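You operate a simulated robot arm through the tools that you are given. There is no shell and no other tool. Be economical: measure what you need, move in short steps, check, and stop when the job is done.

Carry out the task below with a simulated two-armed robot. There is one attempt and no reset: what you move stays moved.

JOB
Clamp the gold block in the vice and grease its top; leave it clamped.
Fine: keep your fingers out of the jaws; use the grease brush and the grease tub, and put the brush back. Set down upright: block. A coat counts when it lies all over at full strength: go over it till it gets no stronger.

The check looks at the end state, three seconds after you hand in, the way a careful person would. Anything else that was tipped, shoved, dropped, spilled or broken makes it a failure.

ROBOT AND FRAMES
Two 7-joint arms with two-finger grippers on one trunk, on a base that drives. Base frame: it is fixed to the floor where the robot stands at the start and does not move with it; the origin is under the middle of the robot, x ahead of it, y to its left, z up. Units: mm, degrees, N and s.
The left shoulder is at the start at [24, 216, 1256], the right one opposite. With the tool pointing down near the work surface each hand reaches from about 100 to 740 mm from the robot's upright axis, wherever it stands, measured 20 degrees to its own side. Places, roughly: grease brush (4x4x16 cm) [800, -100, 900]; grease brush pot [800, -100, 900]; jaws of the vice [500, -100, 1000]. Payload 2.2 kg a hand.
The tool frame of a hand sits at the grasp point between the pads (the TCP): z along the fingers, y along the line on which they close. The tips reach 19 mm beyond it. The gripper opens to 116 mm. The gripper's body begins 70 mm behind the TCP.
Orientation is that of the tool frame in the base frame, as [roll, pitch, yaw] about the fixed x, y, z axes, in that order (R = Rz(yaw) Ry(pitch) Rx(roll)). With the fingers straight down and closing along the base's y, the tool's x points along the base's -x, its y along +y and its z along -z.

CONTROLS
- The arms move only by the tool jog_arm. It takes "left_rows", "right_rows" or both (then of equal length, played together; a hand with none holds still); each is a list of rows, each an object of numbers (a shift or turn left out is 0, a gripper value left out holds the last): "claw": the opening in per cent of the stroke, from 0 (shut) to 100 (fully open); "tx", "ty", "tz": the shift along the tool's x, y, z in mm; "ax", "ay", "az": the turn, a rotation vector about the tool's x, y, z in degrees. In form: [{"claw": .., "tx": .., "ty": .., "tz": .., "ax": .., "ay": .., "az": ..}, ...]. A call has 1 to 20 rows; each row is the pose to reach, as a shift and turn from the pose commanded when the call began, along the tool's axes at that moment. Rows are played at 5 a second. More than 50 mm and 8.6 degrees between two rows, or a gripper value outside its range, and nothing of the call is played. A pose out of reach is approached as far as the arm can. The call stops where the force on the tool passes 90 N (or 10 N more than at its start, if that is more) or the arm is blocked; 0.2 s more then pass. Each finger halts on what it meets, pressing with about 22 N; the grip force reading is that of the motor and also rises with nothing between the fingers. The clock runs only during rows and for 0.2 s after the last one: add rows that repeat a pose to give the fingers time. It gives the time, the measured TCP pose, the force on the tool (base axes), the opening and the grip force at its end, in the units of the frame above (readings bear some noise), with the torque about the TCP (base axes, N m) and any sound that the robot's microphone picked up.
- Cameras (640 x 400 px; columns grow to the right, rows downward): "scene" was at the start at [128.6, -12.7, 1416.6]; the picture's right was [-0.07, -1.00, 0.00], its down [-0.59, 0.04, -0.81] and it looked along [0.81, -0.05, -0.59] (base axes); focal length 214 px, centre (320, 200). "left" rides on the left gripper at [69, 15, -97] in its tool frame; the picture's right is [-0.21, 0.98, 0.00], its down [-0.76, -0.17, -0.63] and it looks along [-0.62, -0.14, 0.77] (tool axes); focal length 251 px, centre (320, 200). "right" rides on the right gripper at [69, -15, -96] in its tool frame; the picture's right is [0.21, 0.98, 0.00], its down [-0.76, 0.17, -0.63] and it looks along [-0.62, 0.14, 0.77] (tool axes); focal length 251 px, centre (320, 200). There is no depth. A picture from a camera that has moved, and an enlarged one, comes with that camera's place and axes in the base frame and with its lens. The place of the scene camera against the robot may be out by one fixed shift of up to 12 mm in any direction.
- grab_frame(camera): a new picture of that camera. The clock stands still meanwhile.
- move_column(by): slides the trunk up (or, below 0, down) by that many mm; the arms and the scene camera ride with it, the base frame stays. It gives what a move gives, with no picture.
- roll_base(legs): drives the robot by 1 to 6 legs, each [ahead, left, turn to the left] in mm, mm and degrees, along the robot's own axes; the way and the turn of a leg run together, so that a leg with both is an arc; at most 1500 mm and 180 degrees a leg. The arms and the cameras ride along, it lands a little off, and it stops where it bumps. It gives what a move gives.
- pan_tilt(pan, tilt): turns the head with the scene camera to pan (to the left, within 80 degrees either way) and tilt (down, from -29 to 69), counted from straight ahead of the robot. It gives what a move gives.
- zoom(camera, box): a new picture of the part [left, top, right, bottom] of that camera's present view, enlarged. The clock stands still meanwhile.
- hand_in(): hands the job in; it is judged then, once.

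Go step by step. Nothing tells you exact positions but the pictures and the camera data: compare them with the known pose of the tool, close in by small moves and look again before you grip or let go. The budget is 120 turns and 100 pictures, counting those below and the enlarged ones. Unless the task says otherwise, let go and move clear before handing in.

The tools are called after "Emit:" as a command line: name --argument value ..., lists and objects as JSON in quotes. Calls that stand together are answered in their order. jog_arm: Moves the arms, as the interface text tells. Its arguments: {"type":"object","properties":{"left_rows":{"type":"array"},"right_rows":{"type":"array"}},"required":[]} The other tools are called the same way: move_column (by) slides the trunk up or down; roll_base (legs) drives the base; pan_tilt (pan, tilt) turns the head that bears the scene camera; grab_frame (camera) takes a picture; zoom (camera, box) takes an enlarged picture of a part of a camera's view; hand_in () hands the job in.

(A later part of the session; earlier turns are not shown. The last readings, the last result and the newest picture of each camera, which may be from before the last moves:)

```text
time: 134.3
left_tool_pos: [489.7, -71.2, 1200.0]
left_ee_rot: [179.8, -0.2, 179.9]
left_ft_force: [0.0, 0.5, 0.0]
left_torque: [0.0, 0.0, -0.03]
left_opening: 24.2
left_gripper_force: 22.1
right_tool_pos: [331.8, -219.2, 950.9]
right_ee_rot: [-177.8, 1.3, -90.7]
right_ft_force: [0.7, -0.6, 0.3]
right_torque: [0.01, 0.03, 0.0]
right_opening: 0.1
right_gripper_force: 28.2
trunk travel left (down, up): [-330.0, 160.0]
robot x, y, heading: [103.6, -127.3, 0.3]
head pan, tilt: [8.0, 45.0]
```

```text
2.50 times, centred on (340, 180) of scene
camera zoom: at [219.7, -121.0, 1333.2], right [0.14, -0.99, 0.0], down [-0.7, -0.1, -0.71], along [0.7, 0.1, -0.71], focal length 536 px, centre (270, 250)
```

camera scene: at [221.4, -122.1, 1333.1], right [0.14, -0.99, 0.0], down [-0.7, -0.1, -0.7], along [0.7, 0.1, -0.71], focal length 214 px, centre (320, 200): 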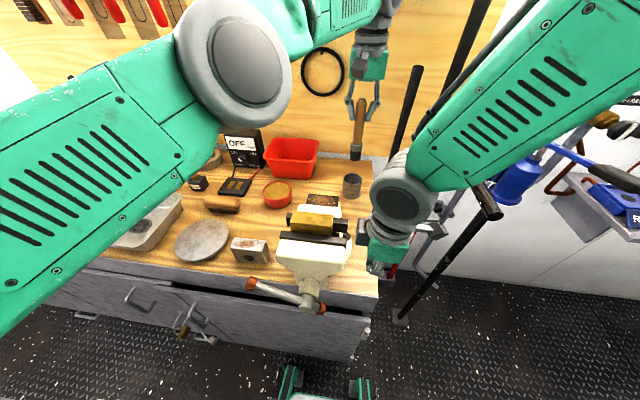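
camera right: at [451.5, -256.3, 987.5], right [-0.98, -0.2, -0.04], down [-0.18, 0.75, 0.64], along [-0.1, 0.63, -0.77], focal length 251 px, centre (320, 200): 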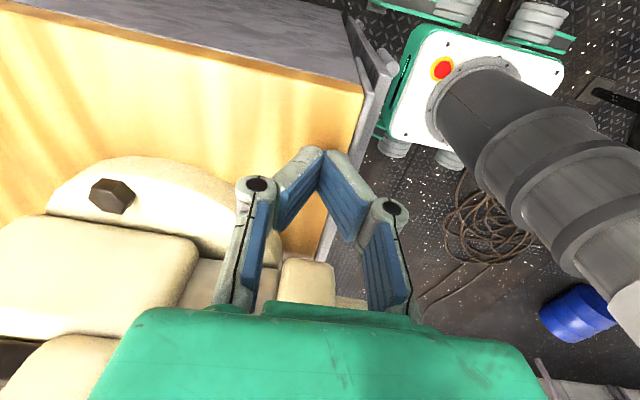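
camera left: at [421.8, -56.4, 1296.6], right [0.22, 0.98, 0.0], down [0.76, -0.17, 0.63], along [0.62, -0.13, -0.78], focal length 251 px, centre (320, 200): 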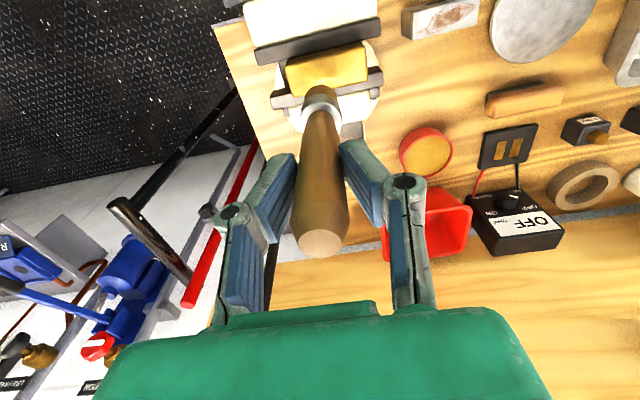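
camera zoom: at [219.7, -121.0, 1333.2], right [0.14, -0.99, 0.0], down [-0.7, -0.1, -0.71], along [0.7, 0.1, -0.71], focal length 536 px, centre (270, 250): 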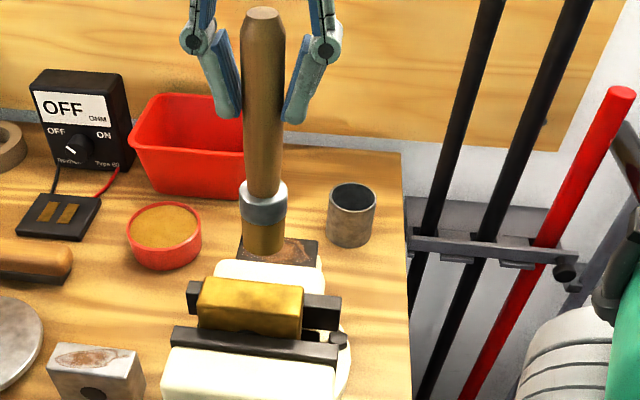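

The block top's centre works out at (478.5, −59.5, about 1024), with the brush tip offset about (−8, +5) from the TCP. I'll touch down at the right end of the block.

Emit:
jog_arm --left_rows '[{"tx": 1.5, "ty": -12, "tz": 10}, {"tx": 3, "ty": -22, "tz": 25}, {"tx": 3, "ty": -22, "tz": 36}, {"tx": 3, "ty": -22, "tz": 40}, {"tx": 3, "ty": -22, "tz": 43}, {"tx": 3, "ty": -22, "tz": 46}, {"tx": 3, "ty": -22, "tz": 46}]'

Emit:
jog_arm --left_rows '[{"tz": 2}, {"tz": 4}, {"tz": 4}]'

Emit:
zoom --camera "scene" --box '[290, 160, 370, 240]'

```text
time: 135.9
left_tool_pos: [491.6, -89.4, 1157.4]
left_ee_rot: [-179.8, 0.0, -179.5]
left_ft_force: [-0.2, -0.1, -0.1]
left_torque: [0.0, -0.01, -0.05]
left_opening: 24.3
left_gripper_force: 21.9
right_tool_pos: [330.7, -219.6, 952.6]
right_ee_rot: [-177.9, 1.3, -90.7]
right_ft_force: [-0.4, 0.3, -0.3]
right_torque: [0.0, 0.02, 0.02]
right_opening: 0.2
right_gripper_force: 28.2
trunk travel left (down, up): [-330.0, 160.0]
robot x, y, heading: [96.4, -126.9, 0.4]
head pan, tilt: [8.0, 45.0]
```

```text
time: 136.7
left_tool_pos: [490.7, -90.4, 1152.5]
left_ee_rot: [-179.9, 0.2, -179.5]
left_ft_force: [0.8, -0.7, -0.2]
left_torque: [-0.04, -0.01, 0.01]
left_opening: 24.1
left_gripper_force: 22.0
right_tool_pos: [332.3, -219.4, 952.2]
right_ee_rot: [-177.8, 1.3, -90.7]
right_ft_force: [0.2, -0.4, -0.1]
right_torque: [0.01, -0.01, 0.01]
right_opening: 0.0
right_gripper_force: 28.3
trunk travel left (down, up): [-330.0, 160.0]
robot x, y, heading: [101.9, -125.2, 0.0]
head pan, tilt: [8.0, 45.0]
```

```text
5.00 times, centred on (330, 200) of scene
camera zoom: at [215.4, -124.6, 1325.7], right [0.11, -0.99, 0.0], down [-0.77, -0.08, -0.63], along [0.63, 0.07, -0.77], focal length 1072 px, centre (270, 200)
```

zoom: 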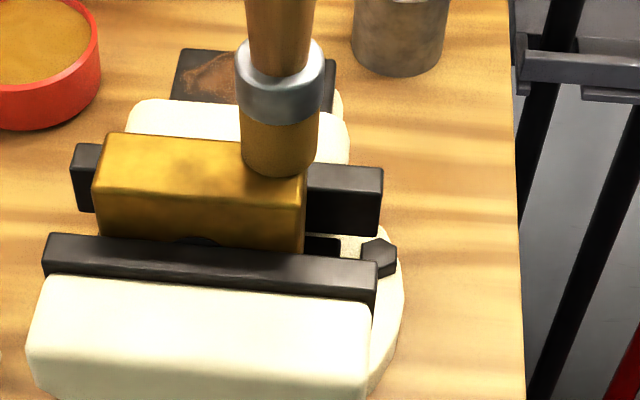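

Emit:
jog_arm --left_rows '[{"tz": 2}, {"tz": 4}, {"tz": 4}]'

Emit:
jog_arm --left_rows '[{"tz": 2}, {"tz": 4}, {"tz": 4}]'

```text
time: 137.5
left_tool_pos: [491.1, -92.6, 1150.2]
left_ee_rot: [-179.8, 0.3, -179.8]
left_ft_force: [2.9, 1.2, 18.1]
left_torque: [0.05, -0.11, -0.02]
left_opening: 24.1
left_gripper_force: 21.7
right_tool_pos: [331.1, -220.3, 952.6]
right_ee_rot: [-177.9, 1.3, -90.7]
right_ft_force: [-0.2, 0.3, -0.4]
right_torque: [-0.01, -0.02, -0.02]
right_opening: 0.3
right_gripper_force: 28.9
trunk travel left (down, up): [-330.0, 160.0]
robot x, y, heading: [100.0, -127.6, 0.1]
head pan, tilt: [8.0, 45.0]
```

```text
time: 138.3
left_tool_pos: [489.9, -93.3, 1145.5]
left_ee_rot: [-179.7, 0.2, -179.9]
left_ft_force: [2.4, 1.2, 18.6]
left_torque: [0.04, -0.11, 0.0]
left_opening: 24.1
left_gripper_force: 21.9
right_tool_pos: [331.1, -219.2, 952.9]
right_ee_rot: [-177.9, 1.3, -90.7]
right_ft_force: [0.7, 0.2, -0.2]
right_torque: [0.0, -0.03, -0.02]
right_opening: 0.0
right_gripper_force: 29.0
trunk travel left (down, up): [-330.0, 160.0]
robot x, y, heading: [103.2, -127.9, 0.1]
head pan, tilt: [8.0, 45.0]
```

Contact at about 18 N. Now slow strokes along the block, back and forth on three lines.

Emit:
jog_arm --left_rows '[{"tx": 3, "ty": -4}, {"tx": 3, "ty": 4}, {"tx": 3, "ty": 12}, {"tx": 3, "ty": 20}, {"tx": 3, "ty": 28}, {"tx": 3, "ty": 36}, {"tx": 3, "ty": 44}, {"tx": 3, "ty": 52}, {"tx": 3, "ty": 58}, {"tx": 8, "ty": 58}, {"tx": 8, "ty": 50}, {"tx": 8, "ty": 42}, {"tx": 8, "ty": 34}, {"tx": 8, "ty": 26}, {"tx": 8, "ty": 18}, {"tx": 8, "ty": 10}, {"tx": 8, "ty": 2}, {"tx": 8, "ty": -5}, {"tx": 3, "ty": -5}, {"tx": 0, "ty": -5}]'

Emit:
jog_arm --left_rows '[{"tx": -1, "ty": 8}, {"tx": -1, "ty": 16}, {"tx": -1, "ty": 24}, {"tx": -1, "ty": 32}, {"tx": -1, "ty": 40}, {"tx": -1, "ty": 48}, {"tx": -1, "ty": 56}, {"tx": -1, "ty": 63}, {"tx": 4, "ty": 63}, {"tx": 4, "ty": 55}, {"tx": 4, "ty": 47}, {"tx": 4, "ty": 39}, {"tx": 4, "ty": 31}, {"tx": 4, "ty": 23}, {"tx": 4, "ty": 15}, {"tx": 4, "ty": 7}, {"tx": 4, "ty": 0}]'

Emit:
zoom --camera "scene" --box '[290, 160, 370, 240]'

```text
time: 142.5
left_tool_pos: [486.7, -98.7, 1142.0]
left_ee_rot: [179.7, 0.0, 179.8]
left_ft_force: [0.2, 0.1, -0.8]
left_torque: [0.0, -0.01, 0.02]
left_opening: 24.6
left_gripper_force: 22.0
right_tool_pos: [330.9, -218.9, 951.3]
right_ee_rot: [-177.7, 1.3, -90.7]
right_ft_force: [0.1, -0.6, -0.6]
right_torque: [0.0, -0.03, -0.01]
right_opening: 0.0
right_gripper_force: 28.8
trunk travel left (down, up): [-330.0, 160.0]
robot x, y, heading: [98.3, -123.0, 0.5]
head pan, tilt: [8.0, 45.0]
```

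```text
time: 146.1
left_tool_pos: [489.5, -94.2, 1143.4]
left_ee_rot: [-179.5, 0.0, -179.1]
left_ft_force: [0.1, 0.1, -0.1]
left_torque: [0.01, 0.0, 0.0]
left_opening: 24.6
left_gripper_force: 22.0
right_tool_pos: [331.0, -219.7, 953.0]
right_ee_rot: [-177.8, 1.4, -90.7]
right_ft_force: [0.0, -0.4, 0.0]
right_torque: [-0.02, -0.01, 0.0]
right_opening: 0.2
right_gripper_force: 28.4
trunk travel left (down, up): [-330.0, 160.0]
robot x, y, heading: [103.6, -128.9, 0.1]
head pan, tilt: [8.0, 45.0]
```

```text
5.00 times, centred on (330, 200) of scene
camera zoom: at [220.3, -126.0, 1333.1], right [0.09, -1.0, 0.0], down [-0.71, -0.06, -0.7], along [0.7, 0.06, -0.71], focal length 1072 px, centre (270, 200)
```

zoom: 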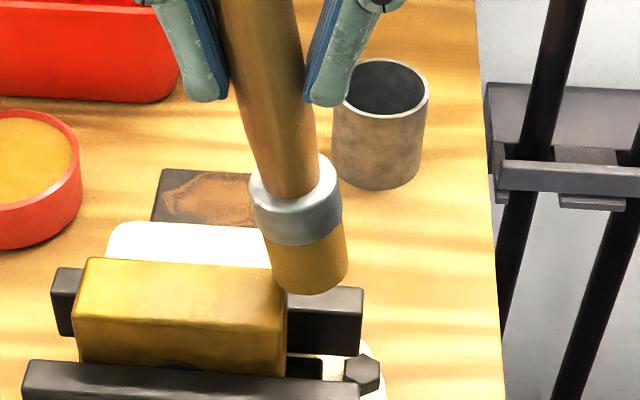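

The brush has tilted in the grip and its tip went off the right end. I'll lift and look at the coat and tip.

Emit:
jog_arm --left_rows '[{"tz": -10}, {"tz": -25}, {"tz": -40}, {"tz": -40}, {"tz": -40}]'

Emit:
grab_frame --camera "left"

Emit:
zoom --camera "scene" --box '[290, 140, 370, 240]'

```text
time: 147.3
left_tool_pos: [486.1, -96.2, 1182.2]
left_ee_rot: [179.9, -0.2, -179.7]
left_ft_force: [-0.4, 0.4, -0.8]
left_torque: [-0.03, 0.03, 0.0]
left_opening: 24.4
left_gripper_force: 22.4
right_tool_pos: [329.4, -220.5, 952.5]
right_ee_rot: [-177.8, 1.3, -90.7]
right_ft_force: [0.4, -0.1, 0.1]
right_torque: [-0.02, 0.04, -0.01]
right_opening: 0.1
right_gripper_force: 28.2
trunk travel left (down, up): [-330.0, 160.0]
robot x, y, heading: [97.6, -125.3, 0.4]
head pan, tilt: [8.0, 45.0]
```

```text
14 pictures are left
camera left: at [417.8, -82.1, 1279.1], right [0.21, 0.98, 0.0], down [0.76, -0.16, 0.63], along [0.62, -0.13, -0.78], focal length 251 px, centre (320, 200)
```

left: 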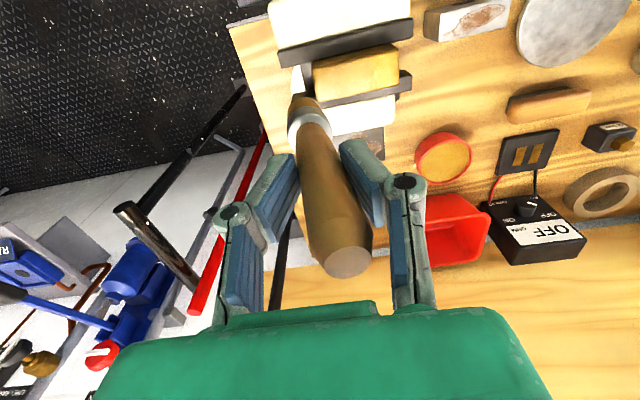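

```text
4.00 times, centred on (330, 190) of scene
camera zoom: at [224.5, -124.2, 1342.0], right [0.1, -0.99, 0.0], down [-0.63, -0.06, -0.78], along [0.77, 0.08, -0.63], focal length 858 px, centre (280, 240)
```

zoom: 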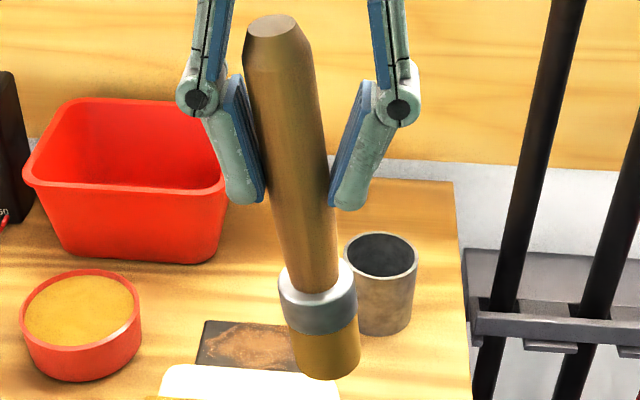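

Emit:
zoom --camera "left" --box '[280, 30, 420, 110]'

```text
4.57 times, centred on (350, 70) of left
camera zoom: at [417.8, -82.1, 1279.1], right [0.21, 0.98, 0.0], down [0.76, -0.16, 0.63], along [0.62, -0.13, -0.78], focal length 1149 px, centre (183, 794)
```

zoom: 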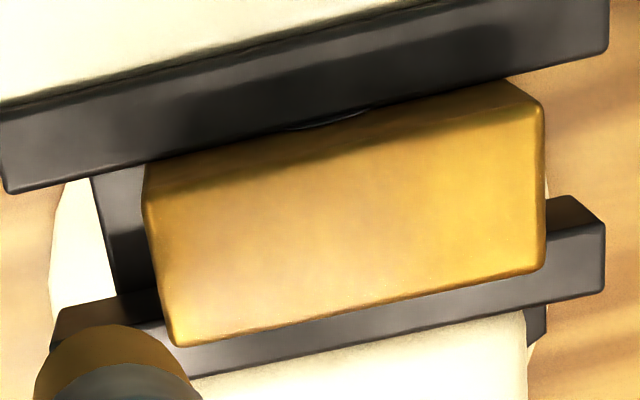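

The coat shows as tan matte on the left and middle; the left-hand (+y) end is still bright. I'll start a new set of strokes from that end.

Emit:
jog_arm --left_rows '[{"ty": 25}, {"tx": 1, "ty": 55}, {"tx": 1, "ty": 77, "tz": 8}, {"tx": 1, "ty": 77, "tz": 20}, {"tx": 1, "ty": 77, "tz": 28}, {"tx": 1, "ty": 77, "tz": 32}, {"tx": 1, "ty": 77, "tz": 35}, {"tx": 1, "ty": 77, "tz": 37}, {"tx": 1, "ty": 77, "tz": 37}]'

Emit:
zoom --camera "scene" --box '[280, 150, 370, 250]'

```text
time: 149.3
left_tool_pos: [484.2, -20.6, 1144.5]
left_ee_rot: [179.8, -0.1, 179.8]
left_ft_force: [0.3, 0.5, -0.9]
left_torque: [0.03, 0.0, -0.04]
left_opening: 24.6
left_gripper_force: 21.6
right_tool_pos: [330.5, -218.9, 953.0]
right_ee_rot: [-177.8, 1.4, -90.7]
right_ft_force: [0.3, 0.7, 0.2]
right_torque: [-0.01, -0.02, -0.02]
right_opening: 0.2
right_gripper_force: 28.8
trunk travel left (down, up): [-330.0, 160.0]
robot x, y, heading: [98.0, -126.9, 0.1]
head pan, tilt: [8.0, 45.0]
```

```text
4.00 times, centred on (325, 200) of scene
camera zoom: at [219.7, -120.8, 1333.2], right [0.14, -0.99, 0.0], down [-0.7, -0.1, -0.71], along [0.7, 0.1, -0.71], focal length 858 px, centre (300, 200)
```

zoom: 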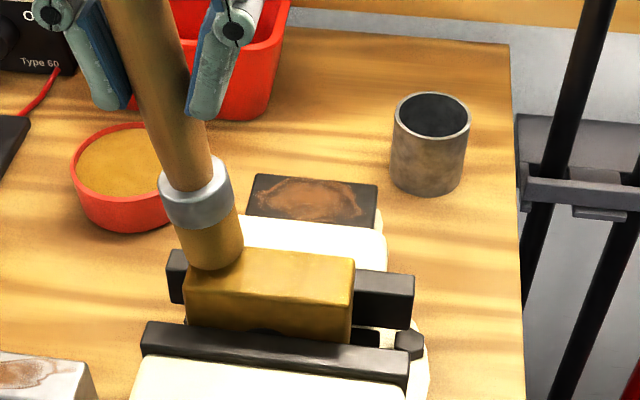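

Emit:
jog_arm --left_rows '[{"tz": 2}, {"tz": 4}, {"tz": 4}]'

```text
time: 150.1
left_tool_pos: [483.6, -21.3, 1140.9]
left_ee_rot: [179.8, 0.0, 179.9]
left_ft_force: [-1.5, -0.1, 5.7]
left_torque: [0.02, 0.08, 0.0]
left_opening: 24.5
left_gripper_force: 21.6
right_tool_pos: [330.7, -219.1, 951.3]
right_ee_rot: [-177.8, 1.3, -90.7]
right_ft_force: [0.2, 0.5, 0.9]
right_torque: [0.01, -0.02, 0.0]
right_opening: 0.0
right_gripper_force: 28.5
trunk travel left (down, up): [-330.0, 160.0]
robot x, y, heading: [100.5, -129.6, 0.2]
head pan, tilt: [8.0, 45.0]
```

Light contact (about 6 N). Stroking now, with small dwell at the ends.

Emit:
jog_arm --left_rows '[{"tz": 1, "ty": 3}, {"tz": 1, "ty": 3, "tx": 4}, {"tz": 1, "ty": -4, "tx": 5}, {"tz": 1, "ty": -11, "tx": 5}, {"tz": 1, "ty": -18, "tx": 5}, {"tz": 1, "ty": -25, "tx": 5}, {"tz": 1, "ty": -32, "tx": 5}, {"tz": 1, "ty": -39, "tx": 5}, {"tz": 1, "ty": -46, "tx": 5}, {"tz": 1, "ty": -52, "tx": 5}, {"tz": 1, "ty": -52, "tx": -3}, {"tz": 1, "ty": -45, "tx": -3}, {"tz": 1, "ty": -38, "tx": -3}, {"tz": 1, "ty": -31, "tx": -3}, {"tz": 1, "ty": -24, "tx": -3}, {"tz": 1, "ty": -17, "tx": -3}, {"tz": 1, "ty": -10, "tx": -3}, {"tz": 1, "ty": -3, "tx": -3}, {"tz": 1, "ty": 4, "tx": -3}, {"tz": 1, "ty": 4, "tx": 2}]'

Emit:
zoom --camera "scene" --box '[280, 150, 370, 250]'

```text
time: 154.3
left_tool_pos: [482.6, -16.5, 1138.4]
left_ee_rot: [179.8, 0.0, 179.9]
left_ft_force: [-0.2, 0.3, -0.1]
left_torque: [-0.04, -0.03, -0.01]
left_opening: 24.4
left_gripper_force: 22.0
right_tool_pos: [330.2, -219.9, 952.2]
right_ee_rot: [-177.8, 1.4, -90.7]
right_ft_force: [0.2, -0.3, 0.9]
right_torque: [0.02, 0.01, -0.01]
right_opening: 0.0
right_gripper_force: 29.0
trunk travel left (down, up): [-330.0, 160.0]
robot x, y, heading: [101.8, -128.5, 0.3]
head pan, tilt: [8.0, 45.0]
```

```text
4.00 times, centred on (325, 200) of scene
camera zoom: at [219.3, -120.8, 1333.2], right [0.14, -0.99, 0.0], down [-0.7, -0.1, -0.71], along [0.7, 0.1, -0.71], focal length 858 px, centre (300, 200)
```

zoom: 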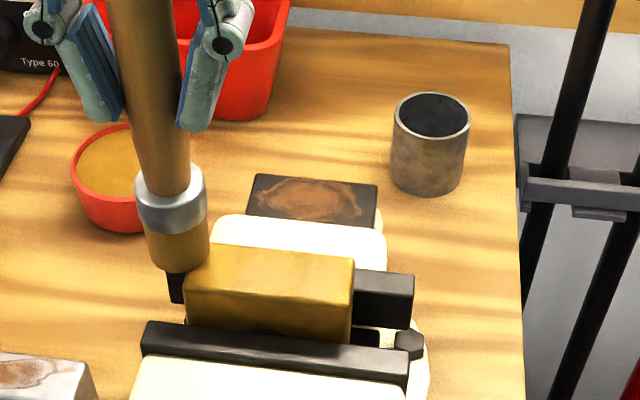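

Emit:
jog_arm --left_rows '[{"tz": -10}, {"tz": -25}, {"tz": -40, "ty": -20}, {"tz": -40, "ty": -60}, {"tz": -40, "ty": -80}, {"tz": -40, "ty": -80}, {"tz": -40, "ty": -80}]'

Emit:
zoom --camera "left" --box '[270, 20, 430, 120]'

```text
time: 155.9
left_tool_pos: [483.5, -93.4, 1182.3]
left_ee_rot: [-179.7, -0.1, -179.5]
left_ft_force: [0.6, -0.1, -0.9]
left_torque: [-0.01, -0.01, 0.01]
left_opening: 24.3
left_gripper_force: 22.0
right_tool_pos: [330.3, -218.4, 953.8]
right_ee_rot: [-177.9, 1.3, -90.6]
right_ft_force: [1.2, 0.8, 0.5]
right_torque: [-0.03, -0.03, -0.03]
right_opening: 0.1
right_gripper_force: 28.5
trunk travel left (down, up): [-330.0, 160.0]
robot x, y, heading: [101.2, -126.2, 0.0]
head pan, tilt: [8.0, 45.0]
```

```text
4.00 times, centred on (350, 70) of left
camera zoom: at [415.1, -78.0, 1278.4], right [0.21, 0.98, 0.0], down [0.76, -0.16, 0.63], along [0.62, -0.13, -0.77], focal length 1006 px, centre (200, 720)
```

zoom: 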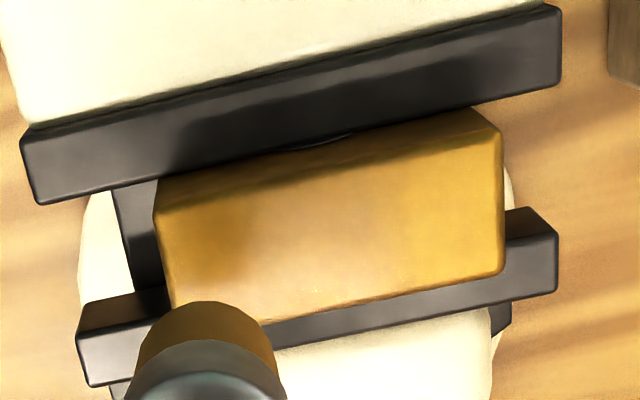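

I'll keep going over it, starting at the right end with the tip now nearly vertical, on lines nearer the front and rear edges.

Emit:
jog_arm --left_rows '[{"tz": 20, "tx": 6, "ty": 3}, {"tz": 34, "tx": 6, "ty": 3}, {"tz": 40, "tx": 6, "ty": 3}, {"tz": 41, "tx": 6, "ty": 0}, {"tz": 41, "tx": 6, "ty": 9}, {"tz": 41, "tx": 6, "ty": 18}, {"tz": 41, "tx": 6, "ty": 27}, {"tz": 41, "tx": 6, "ty": 36}, {"tz": 41, "tx": 6, "ty": 45}, {"tz": 41, "tx": 6, "ty": 54}, {"tz": 41, "tx": 6, "ty": 63}, {"tz": 41, "tx": -4, "ty": 68}, {"tz": 41, "tx": -6, "ty": 60}, {"tz": 41, "tx": -6, "ty": 51}, {"tz": 41, "tx": -6, "ty": 42}, {"tz": 41, "tx": -6, "ty": 33}, {"tz": 41, "tx": -6, "ty": 24}, {"tz": 41, "tx": -6, "ty": 15}, {"tz": 41, "tx": -6, "ty": 6}, {"tz": 41, "tx": -6, "ty": -2}]'

Emit:
jog_arm --left_rows '[{"tx": 6, "ty": 0}, {"tx": 6, "ty": 9}, {"tx": 6, "ty": 18}, {"tx": 6, "ty": 27}, {"tx": 6, "ty": 36}, {"tx": 6, "ty": 45}, {"tx": 6, "ty": 54}, {"tx": 6, "ty": 63}, {"tx": 6, "ty": 70}, {"tx": 6, "ty": 70}]'

Emit:
zoom --camera "scene" --box '[280, 150, 370, 250]'

```text
time: 160.1
left_tool_pos: [490.8, -97.1, 1142.8]
left_ee_rot: [-179.6, -0.2, -179.2]
left_ft_force: [-0.1, 0.9, -0.4]
left_torque: [-0.04, -0.01, -0.01]
left_opening: 24.0
left_gripper_force: 22.3
right_tool_pos: [330.5, -219.7, 951.4]
right_ee_rot: [-177.8, 1.4, -90.7]
right_ft_force: [0.4, -0.4, 0.2]
right_torque: [0.02, 0.0, -0.02]
right_opening: 0.2
right_gripper_force: 28.9
trunk travel left (down, up): [-330.0, 160.0]
robot x, y, heading: [97.5, -124.7, 0.3]
head pan, tilt: [8.0, 45.0]
```

```text
time: 162.3
left_tool_pos: [481.2, -28.0, 1138.5]
left_ee_rot: [179.8, -0.1, 179.9]
left_ft_force: [-0.3, -0.8, -1.3]
left_torque: [0.01, -0.01, 0.02]
left_opening: 24.3
left_gripper_force: 22.0
right_tool_pos: [330.8, -219.1, 952.7]
right_ee_rot: [-177.9, 1.3, -90.8]
right_ft_force: [0.2, 0.6, 0.9]
right_torque: [-0.01, -0.02, 0.0]
right_opening: 0.0
right_gripper_force: 28.3
trunk travel left (down, up): [-330.0, 160.0]
robot x, y, heading: [100.3, -127.4, 0.3]
head pan, tilt: [8.0, 45.0]
```

```text
4.00 times, centred on (325, 200) of scene
camera zoom: at [219.7, -120.9, 1333.1], right [0.14, -0.99, 0.0], down [-0.7, -0.1, -0.71], along [0.7, 0.1, -0.71], focal length 858 px, centre (300, 200)
```

zoom: 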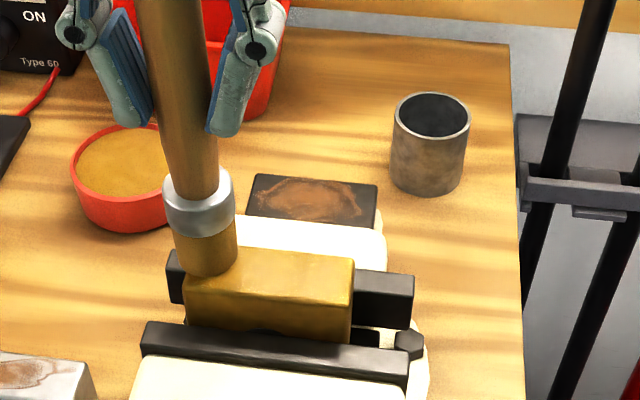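

Emit:
jog_arm --left_rows '[{"tz": 2}, {"tz": 3, "ty": 4}, {"tz": 3, "tx": 4, "ty": 4}, {"tz": 3, "tx": -5, "ty": 3}, {"tz": 3, "tx": -5, "ty": -6}, {"tz": 3, "tx": -5, "ty": -15}, {"tz": 3, "tx": -5, "ty": -24}, {"tz": 3, "tx": -5, "ty": -33}, {"tz": 3, "tx": -5, "ty": -42}, {"tz": 3, "tx": -5, "ty": -51}, {"tz": 3, "tx": -5, "ty": -60}, {"tz": 3, "tx": -5, "ty": -67}, {"tz": 3, "tx": 5, "ty": -67}, {"tz": 3, "tx": 5, "ty": -58}, {"tz": 3, "tx": 5, "ty": -49}, {"tz": 3, "tx": 5, "ty": -40}, {"tz": 3, "tx": 5, "ty": -30}, {"tz": 3, "tx": 5, "ty": -20}, {"tz": 3, "tx": 5, "ty": -10}, {"tz": 3, "tx": 5, "ty": 0}]'

Emit:
jog_arm --left_rows '[{"tz": 1, "ty": 4}, {"tz": 1, "tx": -7, "ty": 4}, {"tz": 1, "tx": -7, "ty": -6}, {"tz": 1, "tx": -7, "ty": -16}, {"tz": 1, "tx": -7, "ty": -26}, {"tz": 1, "tx": -7, "ty": -36}, {"tz": 1, "tx": -7, "ty": -46}, {"tz": 1, "tx": -7, "ty": -56}, {"tz": 1, "tx": -7, "ty": -66}, {"tz": 1, "tx": -2, "ty": -68}, {"tz": 1, "tx": 2, "ty": -68}, {"tz": -15, "tx": 2, "ty": -60}, {"tz": -40, "tx": 2, "ty": -60}, {"tz": -50, "tx": 2, "ty": -60}, {"tz": -50, "tx": 2, "ty": -60}]'

Emit:
zoom --camera "left" --box '[270, 20, 430, 120]'

```text
time: 166.5
left_tool_pos: [476.2, -30.2, 1135.2]
left_ee_rot: [179.7, 0.0, 179.9]
left_ft_force: [0.1, 0.7, -0.4]
left_torque: [-0.04, 0.01, 0.0]
left_opening: 24.1
left_gripper_force: 21.9
right_tool_pos: [331.3, -218.9, 953.5]
right_ee_rot: [-177.9, 1.3, -90.7]
right_ft_force: [-0.1, 0.3, -0.2]
right_torque: [-0.01, -0.05, 0.01]
right_opening: 0.0
right_gripper_force: 28.2
trunk travel left (down, up): [-330.0, 160.0]
robot x, y, heading: [99.2, -123.8, -0.1]
head pan, tilt: [8.0, 45.0]
```

```text
time: 169.7
left_tool_pos: [473.2, -88.4, 1185.0]
left_ee_rot: [179.8, -0.1, 179.9]
left_ft_force: [-0.4, -0.4, -0.6]
left_torque: [0.01, -0.01, -0.01]
left_opening: 24.2
left_gripper_force: 22.4
right_tool_pos: [330.0, -218.7, 953.4]
right_ee_rot: [-177.8, 1.3, -90.7]
right_ft_force: [0.7, -0.4, 0.5]
right_torque: [-0.02, -0.03, 0.0]
right_opening: 0.0
right_gripper_force: 28.0
trunk travel left (down, up): [-330.0, 160.0]
robot x, y, heading: [99.8, -127.8, 0.1]
head pan, tilt: [8.0, 45.0]
```

```text
4.00 times, centred on (350, 70) of left
camera zoom: at [405.3, -74.9, 1281.7], right [0.22, 0.98, 0.0], down [0.76, -0.17, 0.63], along [0.62, -0.13, -0.78], focal length 1006 px, centre (200, 720)
```

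zoom: 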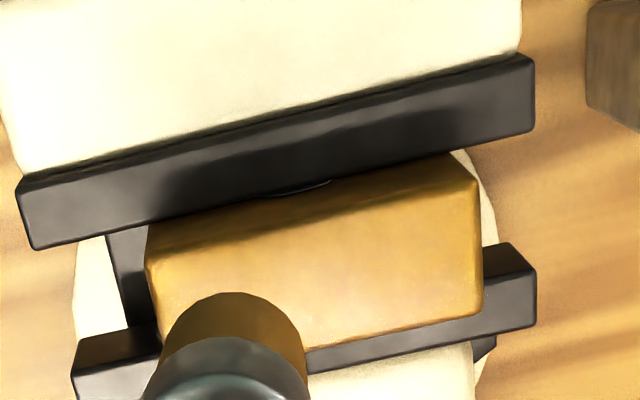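

The coat is evening out to tan; the +y end edge is slightly behind. Another round, working that end crosswise and then the full length.

Emit:
jog_arm --left_rows '[{"ty": 30, "tx": -3}, {"ty": 62, "tx": -5, "tz": 25}, {"ty": 62, "tx": -5, "tz": 42}, {"ty": 62, "tx": -5, "tz": 48}, {"ty": 62, "tx": -5, "tz": 51}, {"ty": 65, "tx": 3, "tz": 51}, {"ty": 66, "tx": 3, "tz": 51}, {"ty": 66, "tx": -5, "tz": 51}, {"ty": 66, "tx": -13, "tz": 51}, {"ty": 60, "tx": -13, "tz": 51}, {"ty": 58, "tx": -5, "tz": 51}, {"ty": 58, "tx": 3, "tz": 51}, {"ty": 50, "tx": 3, "tz": 51}, {"ty": 41, "tx": 3, "tz": 51}, {"ty": 32, "tx": 3, "tz": 51}, {"ty": 23, "tx": 3, "tz": 51}, {"ty": 14, "tx": 3, "tz": 51}, {"ty": 5, "tx": 3, "tz": 51}, {"ty": -4, "tx": 3, "tz": 51}, {"ty": -4, "tx": 3, "tz": 51}]'

Emit:
jog_arm --left_rows '[{"tz": 1, "tx": -8, "ty": -2}, {"tz": 1, "tx": -15, "ty": -2}, {"tz": 1, "tx": -15, "ty": 7}, {"tz": 1, "tx": -15, "ty": 16}, {"tz": 1, "tx": -15, "ty": 25}, {"tz": 1, "tx": -15, "ty": 34}, {"tz": 1, "tx": -15, "ty": 43}, {"tz": 1, "tx": -15, "ty": 52}, {"tz": 1, "tx": -15, "ty": 61}, {"tz": 1, "tx": -15, "ty": 70}, {"tz": 1, "tx": -8, "ty": 74}, {"tz": 1, "tx": -1, "ty": 74}, {"tz": 1, "tx": -8, "ty": 66}, {"tz": 1, "tx": -8, "ty": 56}, {"tz": 1, "tx": -8, "ty": 46}, {"tz": 1, "tx": -8, "ty": 36}, {"tz": 1, "tx": -8, "ty": 26}, {"tz": 1, "tx": -8, "ty": 16}, {"tz": 1, "tx": -8, "ty": 6}, {"tz": 1, "tx": -8, "ty": -3}]'

Emit:
zoom --camera "scene" --box '[280, 150, 370, 250]'

```text
time: 173.9
left_tool_pos: [472.9, -92.2, 1135.0]
left_ee_rot: [180.0, -0.2, 180.0]
left_ft_force: [0.7, 0.2, -0.5]
left_torque: [-0.01, 0.01, 0.01]
left_opening: 23.8
left_gripper_force: 21.5
right_tool_pos: [330.9, -219.9, 952.2]
right_ee_rot: [-177.8, 1.2, -90.8]
right_ft_force: [0.9, -0.5, 0.5]
right_torque: [-0.03, 0.0, 0.0]
right_opening: 0.0
right_gripper_force: 27.7
trunk travel left (down, up): [-330.0, 160.0]
robot x, y, heading: [100.0, -126.9, -0.0]
head pan, tilt: [8.0, 45.0]
```

```text
time: 178.1
left_tool_pos: [482.0, -94.5, 1134.0]
left_ee_rot: [179.9, -0.2, -179.8]
left_ft_force: [0.4, -0.3, -0.4]
left_torque: [0.0, 0.01, 0.03]
left_opening: 24.2
left_gripper_force: 22.2
right_tool_pos: [331.2, -219.6, 952.9]
right_ee_rot: [-177.8, 1.3, -90.6]
right_ft_force: [0.0, 0.7, 0.4]
right_torque: [0.0, 0.0, -0.01]
right_opening: 0.2
right_gripper_force: 28.9
trunk travel left (down, up): [-330.0, 160.0]
robot x, y, heading: [99.6, -125.4, 0.2]
head pan, tilt: [8.0, 45.0]
```

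```text
4.00 times, centred on (325, 200) of scene
camera zoom: at [221.2, -129.5, 1334.6], right [0.05, -1.0, 0.0], down [-0.7, -0.03, -0.72], along [0.72, 0.04, -0.7], focal length 858 px, centre (300, 200)
```

zoom: 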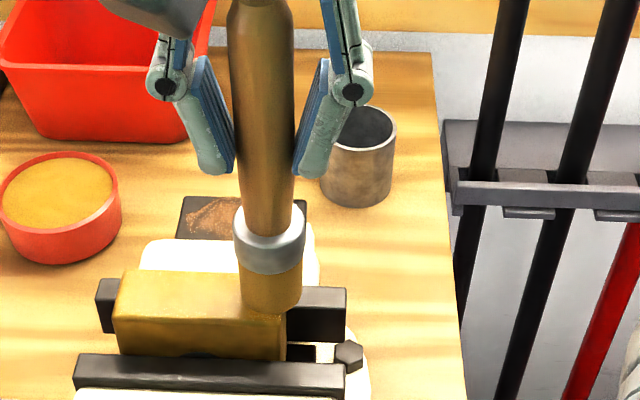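

Emit:
jog_arm --left_rows '[{"tz": -15}, {"tz": -40}, {"tz": -60, "ty": -10}, {"tz": -60, "ty": -35}, {"tz": -60, "ty": -55}, {"tz": -60, "ty": -55}, {"tz": -60, "ty": -55}]'

Emit:
zoom --camera "left" --box '[290, 10, 450, 120]'

```text
time: 179.7
left_tool_pos: [483.4, -149.8, 1194.7]
left_ee_rot: [-179.9, -0.2, -179.5]
left_ft_force: [-0.9, -0.3, -1.1]
left_torque: [0.0, 0.0, -0.01]
left_opening: 24.1
left_gripper_force: 22.8
right_tool_pos: [332.1, -220.1, 952.6]
right_ee_rot: [-177.8, 1.3, -90.6]
right_ft_force: [0.5, -0.3, 1.2]
right_torque: [-0.01, 0.01, 0.0]
right_opening: 0.0
right_gripper_force: 28.4
trunk travel left (down, up): [-330.0, 160.0]
robot x, y, heading: [96.8, -126.0, 0.4]
head pan, tilt: [8.0, 45.0]
```

```text
3.64 times, centred on (370, 65) of left
camera zoom: at [414.9, -134.7, 1291.7], right [0.21, 0.98, 0.0], down [0.76, -0.16, 0.63], along [0.61, -0.13, -0.78], focal length 914 px, centre (138, 691)
```

zoom: 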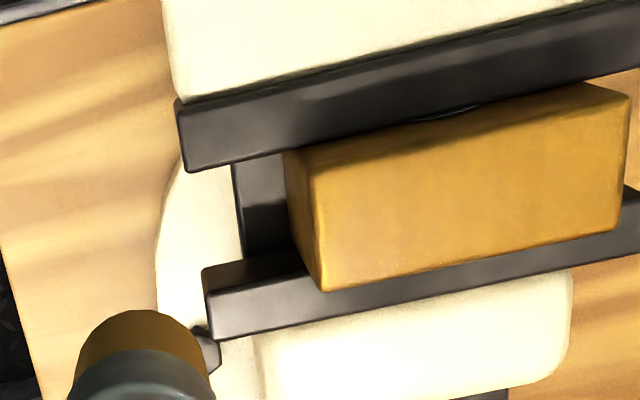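

The top is now an even amber. One more full pass for strength, then I'll return the brush.

Emit:
jog_arm --left_rows '[{"ty": 30}, {"ty": 57}, {"ty": 57, "tz": 30}, {"ty": 57, "tz": 52}, {"ty": 57, "tz": 60}, {"ty": 57, "tz": 63}, {"ty": 57, "tx": 4, "tz": 63}, {"ty": 67, "tx": 4, "tz": 63}, {"ty": 77, "tx": 4, "tz": 63}, {"ty": 87, "tx": 4, "tz": 63}, {"ty": 97, "tx": 4, "tz": 63}, {"ty": 107, "tx": 4, "tz": 63}, {"ty": 117, "tx": 4, "tz": 63}, {"ty": 125, "tx": 4, "tz": 63}, {"ty": 126, "tx": -2, "tz": 63}, {"ty": 126, "tx": -9, "tz": 63}, {"ty": 117, "tx": -9, "tz": 63}, {"ty": 107, "tx": -9, "tz": 63}, {"ty": 97, "tx": -9, "tz": 63}, {"ty": 87, "tx": -9, "tz": 63}]'

Emit:
jog_arm --left_rows '[{"ty": -10}, {"ty": -20}, {"ty": -29}, {"ty": -29, "tx": 7}, {"ty": -20, "tx": 7}, {"ty": -10, "tx": 7}, {"ty": 0, "tx": 7}, {"ty": 10, "tx": 7}, {"ty": 20, "tx": 7}, {"ty": 30, "tx": 7}, {"ty": 40, "tx": 7}, {"ty": 40, "tx": 7, "tz": -15}, {"ty": 20, "tx": 7, "tz": -45}, {"ty": 0, "tx": 0, "tz": -75}, {"ty": -20, "tx": 0, "tz": -75}, {"ty": -40, "tx": 0, "tz": -75}]'

```text
time: 183.9
left_tool_pos: [489.1, -65.7, 1131.9]
left_ee_rot: [179.7, -0.1, 179.8]
left_ft_force: [-0.3, -0.9, -0.9]
left_torque: [-0.02, -0.02, -0.02]
left_opening: 24.3
left_gripper_force: 21.7
right_tool_pos: [331.3, -220.3, 952.3]
right_ee_rot: [-177.8, 1.4, -90.6]
right_ft_force: [-0.1, 0.0, -0.5]
right_torque: [0.02, -0.02, 0.01]
right_opening: 0.0
right_gripper_force: 28.8
trunk travel left (down, up): [-330.0, 160.0]
robot x, y, heading: [102.8, -123.1, 0.2]
head pan, tilt: [8.0, 45.0]
```

```text
time: 187.3
left_tool_pos: [489.7, -105.8, 1205.4]
left_ee_rot: [179.7, -0.1, 179.9]
left_ft_force: [0.4, -0.3, -0.5]
left_torque: [0.01, -0.04, 0.0]
left_opening: 24.0
left_gripper_force: 22.2
right_tool_pos: [330.5, -221.0, 951.9]
right_ee_rot: [-177.8, 1.3, -90.6]
right_ft_force: [0.4, -0.6, -0.2]
right_torque: [0.01, 0.03, -0.01]
right_opening: 0.0
right_gripper_force: 28.4
trunk travel left (down, up): [-330.0, 160.0]
robot x, y, heading: [95.1, -125.1, 0.2]
head pan, tilt: [8.0, 45.0]
```

The last mid-stroke force read zero, so I'll check where contact really is before relying on that pass.

Emit:
jog_arm --left_rows '[{"ty": 20, "tx": 3}, {"ty": 42, "tx": 4, "tz": 25}, {"ty": 42, "tx": 4, "tz": 50}, {"ty": 42, "tx": 4, "tz": 68}, {"ty": 42, "tx": 4, "tz": 74}, {"ty": 42, "tx": 4, "tz": 74}]'

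Emit:
jog_arm --left_rows '[{"tz": 2}, {"tz": 3}, {"tz": 3}]'

Emit:
jog_arm --left_rows '[{"tz": 2}, {"tz": 3}, {"tz": 3}]'

```text
time: 188.7
left_tool_pos: [483.8, -61.8, 1130.7]
left_ee_rot: [179.8, -0.1, 179.9]
left_ft_force: [-0.3, -0.5, -0.7]
left_torque: [-0.02, 0.02, 0.01]
left_opening: 24.4
left_gripper_force: 22.0
right_tool_pos: [329.5, -220.0, 953.4]
right_ee_rot: [-177.8, 1.3, -90.8]
right_ft_force: [0.1, -0.6, 0.7]
right_torque: [0.0, 0.02, 0.0]
right_opening: 0.2
right_gripper_force: 28.6
trunk travel left (down, up): [-330.0, 160.0]
robot x, y, heading: [98.7, -124.5, 0.2]
head pan, tilt: [8.0, 45.0]
```

```text
time: 189.5
left_tool_pos: [483.7, -61.7, 1128.1]
left_ee_rot: [179.8, 0.0, 180.0]
left_ft_force: [0.1, 0.1, 5.0]
left_torque: [0.02, 0.01, 0.0]
left_opening: 24.1
left_gripper_force: 22.0
right_tool_pos: [329.9, -220.5, 953.4]
right_ee_rot: [-177.8, 1.3, -90.7]
right_ft_force: [-0.1, 0.1, 0.4]
right_torque: [0.03, 0.02, -0.02]
right_opening: 0.0
right_gripper_force: 28.4
trunk travel left (down, up): [-330.0, 160.0]
robot x, y, heading: [95.4, -126.0, 0.2]
head pan, tilt: [8.0, 45.0]
```

```text
time: 190.3
left_tool_pos: [484.8, -65.0, 1125.8]
left_ee_rot: [179.8, 0.2, 179.9]
left_ft_force: [2.2, -2.8, 18.7]
left_torque: [-0.08, -0.23, -0.06]
left_opening: 24.1
left_gripper_force: 22.3
right_tool_pos: [329.9, -221.0, 953.2]
right_ee_rot: [-177.8, 1.4, -90.7]
right_ft_force: [-0.1, -0.3, 0.0]
right_torque: [-0.02, -0.01, 0.0]
right_opening: 0.1
right_gripper_force: 28.5
trunk travel left (down, up): [-330.0, 160.0]
robot x, y, heading: [98.3, -127.1, 0.2]
head pan, tilt: [8.0, 45.0]
```

Contact is at TCP z≈1128. Full strokes now with proper contact.

Emit:
jog_arm --left_rows '[{"tz": -1, "ty": 8}, {"tz": -1, "ty": 16}, {"tz": -1, "ty": 24}, {"tz": -1, "ty": 32}, {"tz": -1, "ty": 38}, {"tz": -1, "ty": 38, "tx": 6}, {"tz": -1, "ty": 30, "tx": 7}, {"tz": -1, "ty": 20, "tx": 7}, {"tz": -1, "ty": 10, "tx": 7}, {"tz": -1, "ty": 0, "tx": 7}, {"tz": -1, "ty": -10, "tx": 7}, {"tz": -1, "ty": -20, "tx": 7}, {"tz": -1, "ty": -30, "tx": 7}, {"tz": -1, "ty": -34, "tx": 7}, {"tz": -1, "ty": -34, "tx": -6}, {"tz": -1, "ty": -24, "tx": -6}, {"tz": -1, "ty": -14, "tx": -6}, {"tz": -1, "ty": -4, "tx": -6}, {"tz": -1, "ty": 6, "tx": -6}, {"tz": -1, "ty": 16, "tx": -6}]'

Emit:
jog_arm --left_rows '[{"tz": 1, "ty": 10}, {"tz": 1, "ty": 20}, {"tz": 1, "ty": 23, "tx": 6}, {"tz": 1, "ty": 23, "tx": 12}, {"tz": 1, "ty": 14, "tx": 12}, {"tz": 1, "ty": 4, "tx": 9}, {"tz": 1, "ty": -6, "tx": 9}, {"tz": 1, "ty": -16, "tx": 9}, {"tz": 1, "ty": -26, "tx": 9}, {"tz": 1, "ty": -36, "tx": 9}, {"tz": 1, "ty": -46, "tx": 9}, {"tz": 1, "ty": -50, "tx": 9}, {"tz": 1, "ty": -50, "tx": 2}, {"tz": 1, "ty": -40, "tx": 2}, {"tz": 1, "ty": -30, "tx": 2}, {"tz": 1, "ty": -20, "tx": 2}, {"tz": 1, "ty": -10, "tx": 2}, {"tz": 1, "ty": 0, "tx": 2}, {"tz": 1, "ty": 10, "tx": 2}, {"tz": 1, "ty": 20, "tx": 2}]'

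Emit:
jog_arm --left_rows '[{"tz": -20}, {"tz": -45, "ty": -30}, {"tz": -70, "ty": -70}, {"tz": -80, "ty": -105}, {"tz": -80, "ty": -115}, {"tz": -80, "ty": -115}, {"tz": -80, "ty": -115}]'

Emit:
zoom --camera "left" --box '[240, 0, 480, 250]'

```text
time: 194.5
left_tool_pos: [490.8, -46.1, 1125.5]
left_ee_rot: [179.8, -0.1, 179.9]
left_ft_force: [0.2, -0.4, 0.0]
left_torque: [0.0, -0.02, 0.01]
left_opening: 24.0
left_gripper_force: 22.1
right_tool_pos: [330.3, -218.5, 952.3]
right_ee_rot: [-177.8, 1.4, -90.8]
right_ft_force: [-0.1, 0.6, 1.1]
right_torque: [-0.01, -0.02, 0.03]
right_opening: 0.0
right_gripper_force: 29.2
trunk travel left (down, up): [-330.0, 160.0]
robot x, y, heading: [98.8, -126.9, 0.4]
head pan, tilt: [8.0, 45.0]
```

```text
time: 198.7
left_tool_pos: [489.0, -25.4, 1125.1]
left_ee_rot: [179.8, 0.1, 179.9]
left_ft_force: [0.7, 0.9, -0.5]
left_torque: [0.01, -0.03, -0.03]
left_opening: 23.9
left_gripper_force: 22.1
right_tool_pos: [331.3, -218.8, 952.3]
right_ee_rot: [-177.8, 1.3, -90.7]
right_ft_force: [-1.0, -0.1, 0.1]
right_torque: [0.03, -0.01, 0.01]
right_opening: 0.0
right_gripper_force: 28.6
trunk travel left (down, up): [-330.0, 160.0]
robot x, y, heading: [96.1, -121.9, 0.3]
head pan, tilt: [8.0, 45.0]
```

```text
time: 200.3
left_tool_pos: [499.1, -131.5, 1209.9]
left_ee_rot: [-179.1, -0.3, -178.6]
left_ft_force: [0.0, 1.2, 0.3]
left_torque: [0.02, -0.01, -0.01]
left_opening: 23.8
left_gripper_force: 22.7
right_tool_pos: [331.4, -220.3, 953.4]
right_ee_rot: [-177.8, 1.3, -90.5]
right_ft_force: [0.0, 0.1, -0.7]
right_torque: [-0.01, -0.03, 0.03]
right_opening: 0.0
right_gripper_force: 28.5
trunk travel left (down, up): [-330.0, 160.0]
robot x, y, heading: [100.4, -124.1, 0.3]
head pan, tilt: [8.0, 45.0]
```

```text
1.60 times, centred on (360, 125) of left
camera zoom: at [429.8, -116.2, 1306.7], right [0.19, 0.98, -0.02], down [0.76, -0.14, 0.63], along [0.62, -0.13, -0.78], focal length 402 px, centre (256, 320)
```

zoom: 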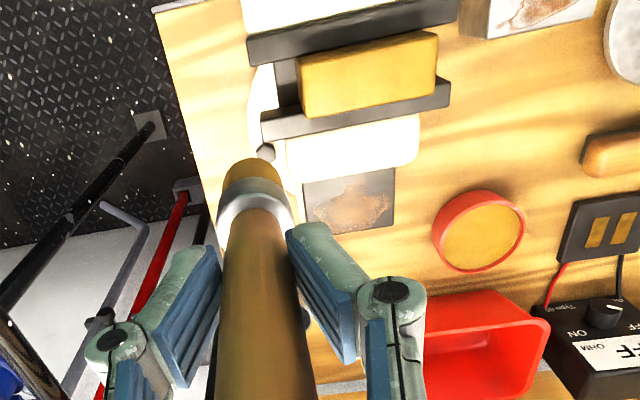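

Coat looks even. Carrying the brush back over its pot at about (745, −138).

Emit:
jog_arm --left_rows '[{"tx": -30, "ty": -1, "ax": -0.5, "az": 0.7}, {"tx": -65, "ty": -3, "tz": 10, "ax": -0.9, "az": 1.4}, {"tx": -100, "ty": -4, "tz": 30, "ax": -0.9, "az": 1.4}, {"tx": -135, "ty": -6, "tz": 55, "ax": -0.9, "az": 1.4}, {"tx": -165, "ty": -7, "tz": 80, "ax": -0.9, "az": 1.4}, {"tx": -195, "ty": -8, "tz": 100, "ax": -0.9, "az": 1.4}, {"tx": -220, "ty": -9, "tz": 120, "ax": -0.9, "az": 1.4}, {"tx": -235, "ty": -10, "tz": 132, "ax": -0.9, "az": 1.4}, {"tx": -247, "ty": -10, "tz": 145, "ax": -0.9, "az": 1.4}, {"tx": -247, "ty": -10, "tz": 145, "ax": -0.9, "az": 1.4}, {"tx": -247, "ty": -10, "tz": 145, "ax": -0.9, "az": 1.4}]'

Emit:
zoom --camera "left" --box '[220, 0, 420, 200]'

Emit:
zoom --camera "scene" --box '[310, 110, 400, 220]'

```text
time: 202.7
left_tool_pos: [734.4, -152.9, 1061.1]
left_ee_rot: [178.8, -0.1, 178.5]
left_ft_force: [-0.7, 0.4, 0.2]
left_torque: [0.03, 0.02, -0.01]
left_opening: 24.2
left_gripper_force: 21.7
right_tool_pos: [330.9, -220.0, 951.8]
right_ee_rot: [-177.8, 1.1, -90.8]
right_ft_force: [-0.4, -0.1, 0.6]
right_torque: [0.03, 0.0, 0.01]
right_opening: 0.0
right_gripper_force: 29.2
trunk travel left (down, up): [-330.0, 160.0]
robot x, y, heading: [100.1, -127.7, 0.1]
head pan, tilt: [8.0, 45.0]
```

```text
2.00 times, centred on (320, 100) of left
camera zoom: at [666.4, -137.9, 1158.3], right [0.24, 0.97, 0.02], down [0.75, -0.2, 0.63], along [0.61, -0.14, -0.78], focal length 503 px, centre (320, 400)
```

zoom: 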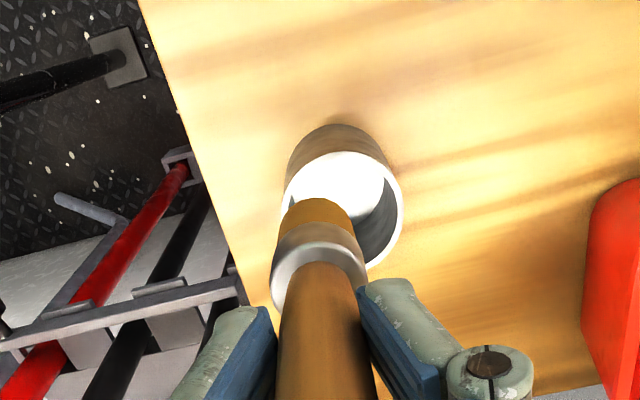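

```text
3.64 times, centred on (355, 165) of scene
camera zoom: at [221.6, -121.6, 1333.0], right [0.14, -0.99, 0.0], down [-0.7, -0.1, -0.7], along [0.7, 0.1, -0.71], focal length 780 px, centre (193, 327)
```

zoom: 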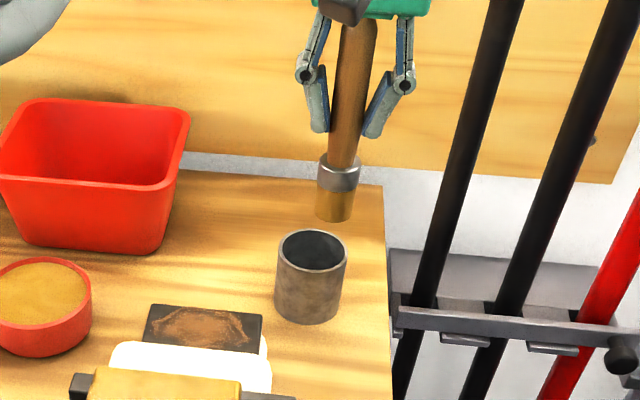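

Emit:
jog_arm --left_rows '[{"tx": -8, "ty": 4, "tz": 5}, {"tx": -15, "ty": 7, "tz": 10}, {"tx": -22, "ty": 10.5, "tz": 20}, {"tx": -22, "ty": 10.5, "tz": 28}, {"tx": -22, "ty": 10.5, "tz": 28}, {"tx": -22, "ty": 10.5, "tz": 28}]'

Emit:
zoom --camera "scene" --box '[310, 110, 400, 220]'

```text
time: 204.1
left_tool_pos: [755.1, -137.1, 1032.0]
left_ee_rot: [178.8, -0.1, 178.4]
left_ft_force: [0.5, 1.3, -0.8]
left_torque: [-0.02, 0.0, 0.01]
left_opening: 23.8
left_gripper_force: 21.8
left hand out of reach, approached as far as the arm can: row 2, 3, 4, 5, 6
right_tool_pos: [331.6, -220.4, 952.0]
right_ee_rot: [-177.9, 1.2, -90.6]
right_ft_force: [0.6, 0.4, 0.5]
right_torque: [-0.01, 0.02, 0.01]
right_opening: 0.0
right_gripper_force: 28.6
trunk travel left (down, up): [-330.0, 160.0]
robot x, y, heading: [96.1, -131.6, -0.1]
head pan, tilt: [8.0, 45.0]
```

```text
3.64 times, centred on (355, 165) of scene
camera zoom: at [222.7, -122.0, 1332.8], right [0.14, -0.99, 0.0], down [-0.7, -0.1, -0.7], along [0.7, 0.1, -0.71], focal length 780 px, centre (193, 327)
```

zoom: 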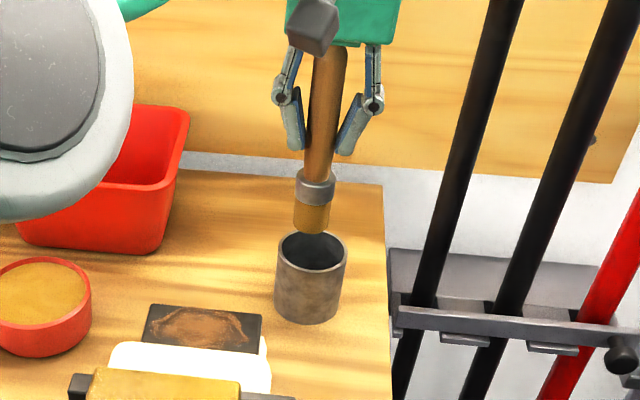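

The tip lines up with the pot mouth; a 4 mm correction back and then down.

Emit:
jog_arm --left_rows '[{"tx": 4, "tz": 6}, {"tx": 4, "tz": 14}, {"tx": 4, "tz": 22}, {"tx": 4, "tz": 30}, {"tx": 4, "tz": 38}, {"tx": 4, "tz": 46}, {"tx": 4, "tz": 54}, {"tx": 4, "tz": 54}]'

Emit:
zoom --camera "scene" --box '[310, 110, 400, 220]'

```text
time: 205.9
left_tool_pos: [749.3, -137.2, 976.8]
left_ee_rot: [178.8, -0.1, 178.5]
left_ft_force: [-0.8, 0.3, -1.5]
left_torque: [0.01, 0.04, -0.05]
left_opening: 24.1
left_gripper_force: 22.3
right_tool_pos: [331.5, -221.0, 952.8]
right_ee_rot: [-177.8, 1.2, -90.7]
right_ft_force: [-0.2, 0.3, 0.6]
right_torque: [0.0, -0.01, 0.02]
right_opening: 0.1
right_gripper_force: 27.8
trunk travel left (down, up): [-330.0, 160.0]
robot x, y, heading: [98.5, -129.5, 0.1]
head pan, tilt: [8.0, 45.0]
```

```text
3.64 times, centred on (355, 165) of scene
camera zoom: at [221.5, -121.9, 1333.0], right [0.14, -0.99, 0.0], down [-0.7, -0.1, -0.7], along [0.7, 0.1, -0.71], focal length 780 px, centre (193, 327)
```

zoom: 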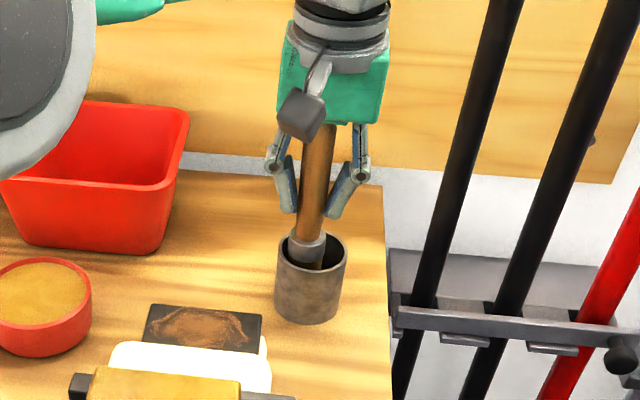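

The brush is in the pot. I'll lower it gently to the pot floor.

Emit:
jog_arm --left_rows '[{"tz": 4}, {"tz": 8}, {"tz": 11}, {"tz": 11}]'

Emit:
jog_arm --left_rows '[{"tz": 3}, {"tz": 5}, {"tz": 5}]'

```text
time: 206.9
left_tool_pos: [748.0, -137.3, 964.8]
left_ee_rot: [178.9, -0.1, 178.4]
left_ft_force: [0.8, 0.2, -0.9]
left_torque: [-0.01, 0.01, 0.04]
left_opening: 23.9
left_gripper_force: 22.3
right_tool_pos: [331.4, -220.4, 951.9]
right_ee_rot: [-177.7, 1.3, -90.7]
right_ft_force: [-0.1, -0.6, -0.7]
right_torque: [-0.02, 0.0, 0.01]
right_opening: 0.2
right_gripper_force: 28.6
trunk travel left (down, up): [-330.0, 160.0]
robot x, y, heading: [99.2, -128.5, 0.2]
head pan, tilt: [8.0, 45.0]
```

```text
time: 207.7
left_tool_pos: [747.3, -137.9, 960.9]
left_ee_rot: [178.9, -0.1, 178.5]
left_ft_force: [0.8, -0.2, -0.4]
left_torque: [0.0, -0.04, 0.03]
left_opening: 24.1
left_gripper_force: 21.9
right_tool_pos: [331.8, -220.8, 952.1]
right_ee_rot: [-177.8, 1.3, -90.7]
right_ft_force: [-0.1, -0.1, -1.0]
right_torque: [-0.01, 0.0, 0.02]
right_opening: 0.0
right_gripper_force: 27.8
trunk travel left (down, up): [-330.0, 160.0]
robot x, y, heading: [101.4, -126.5, 0.1]
head pan, tilt: [8.0, 45.0]
```

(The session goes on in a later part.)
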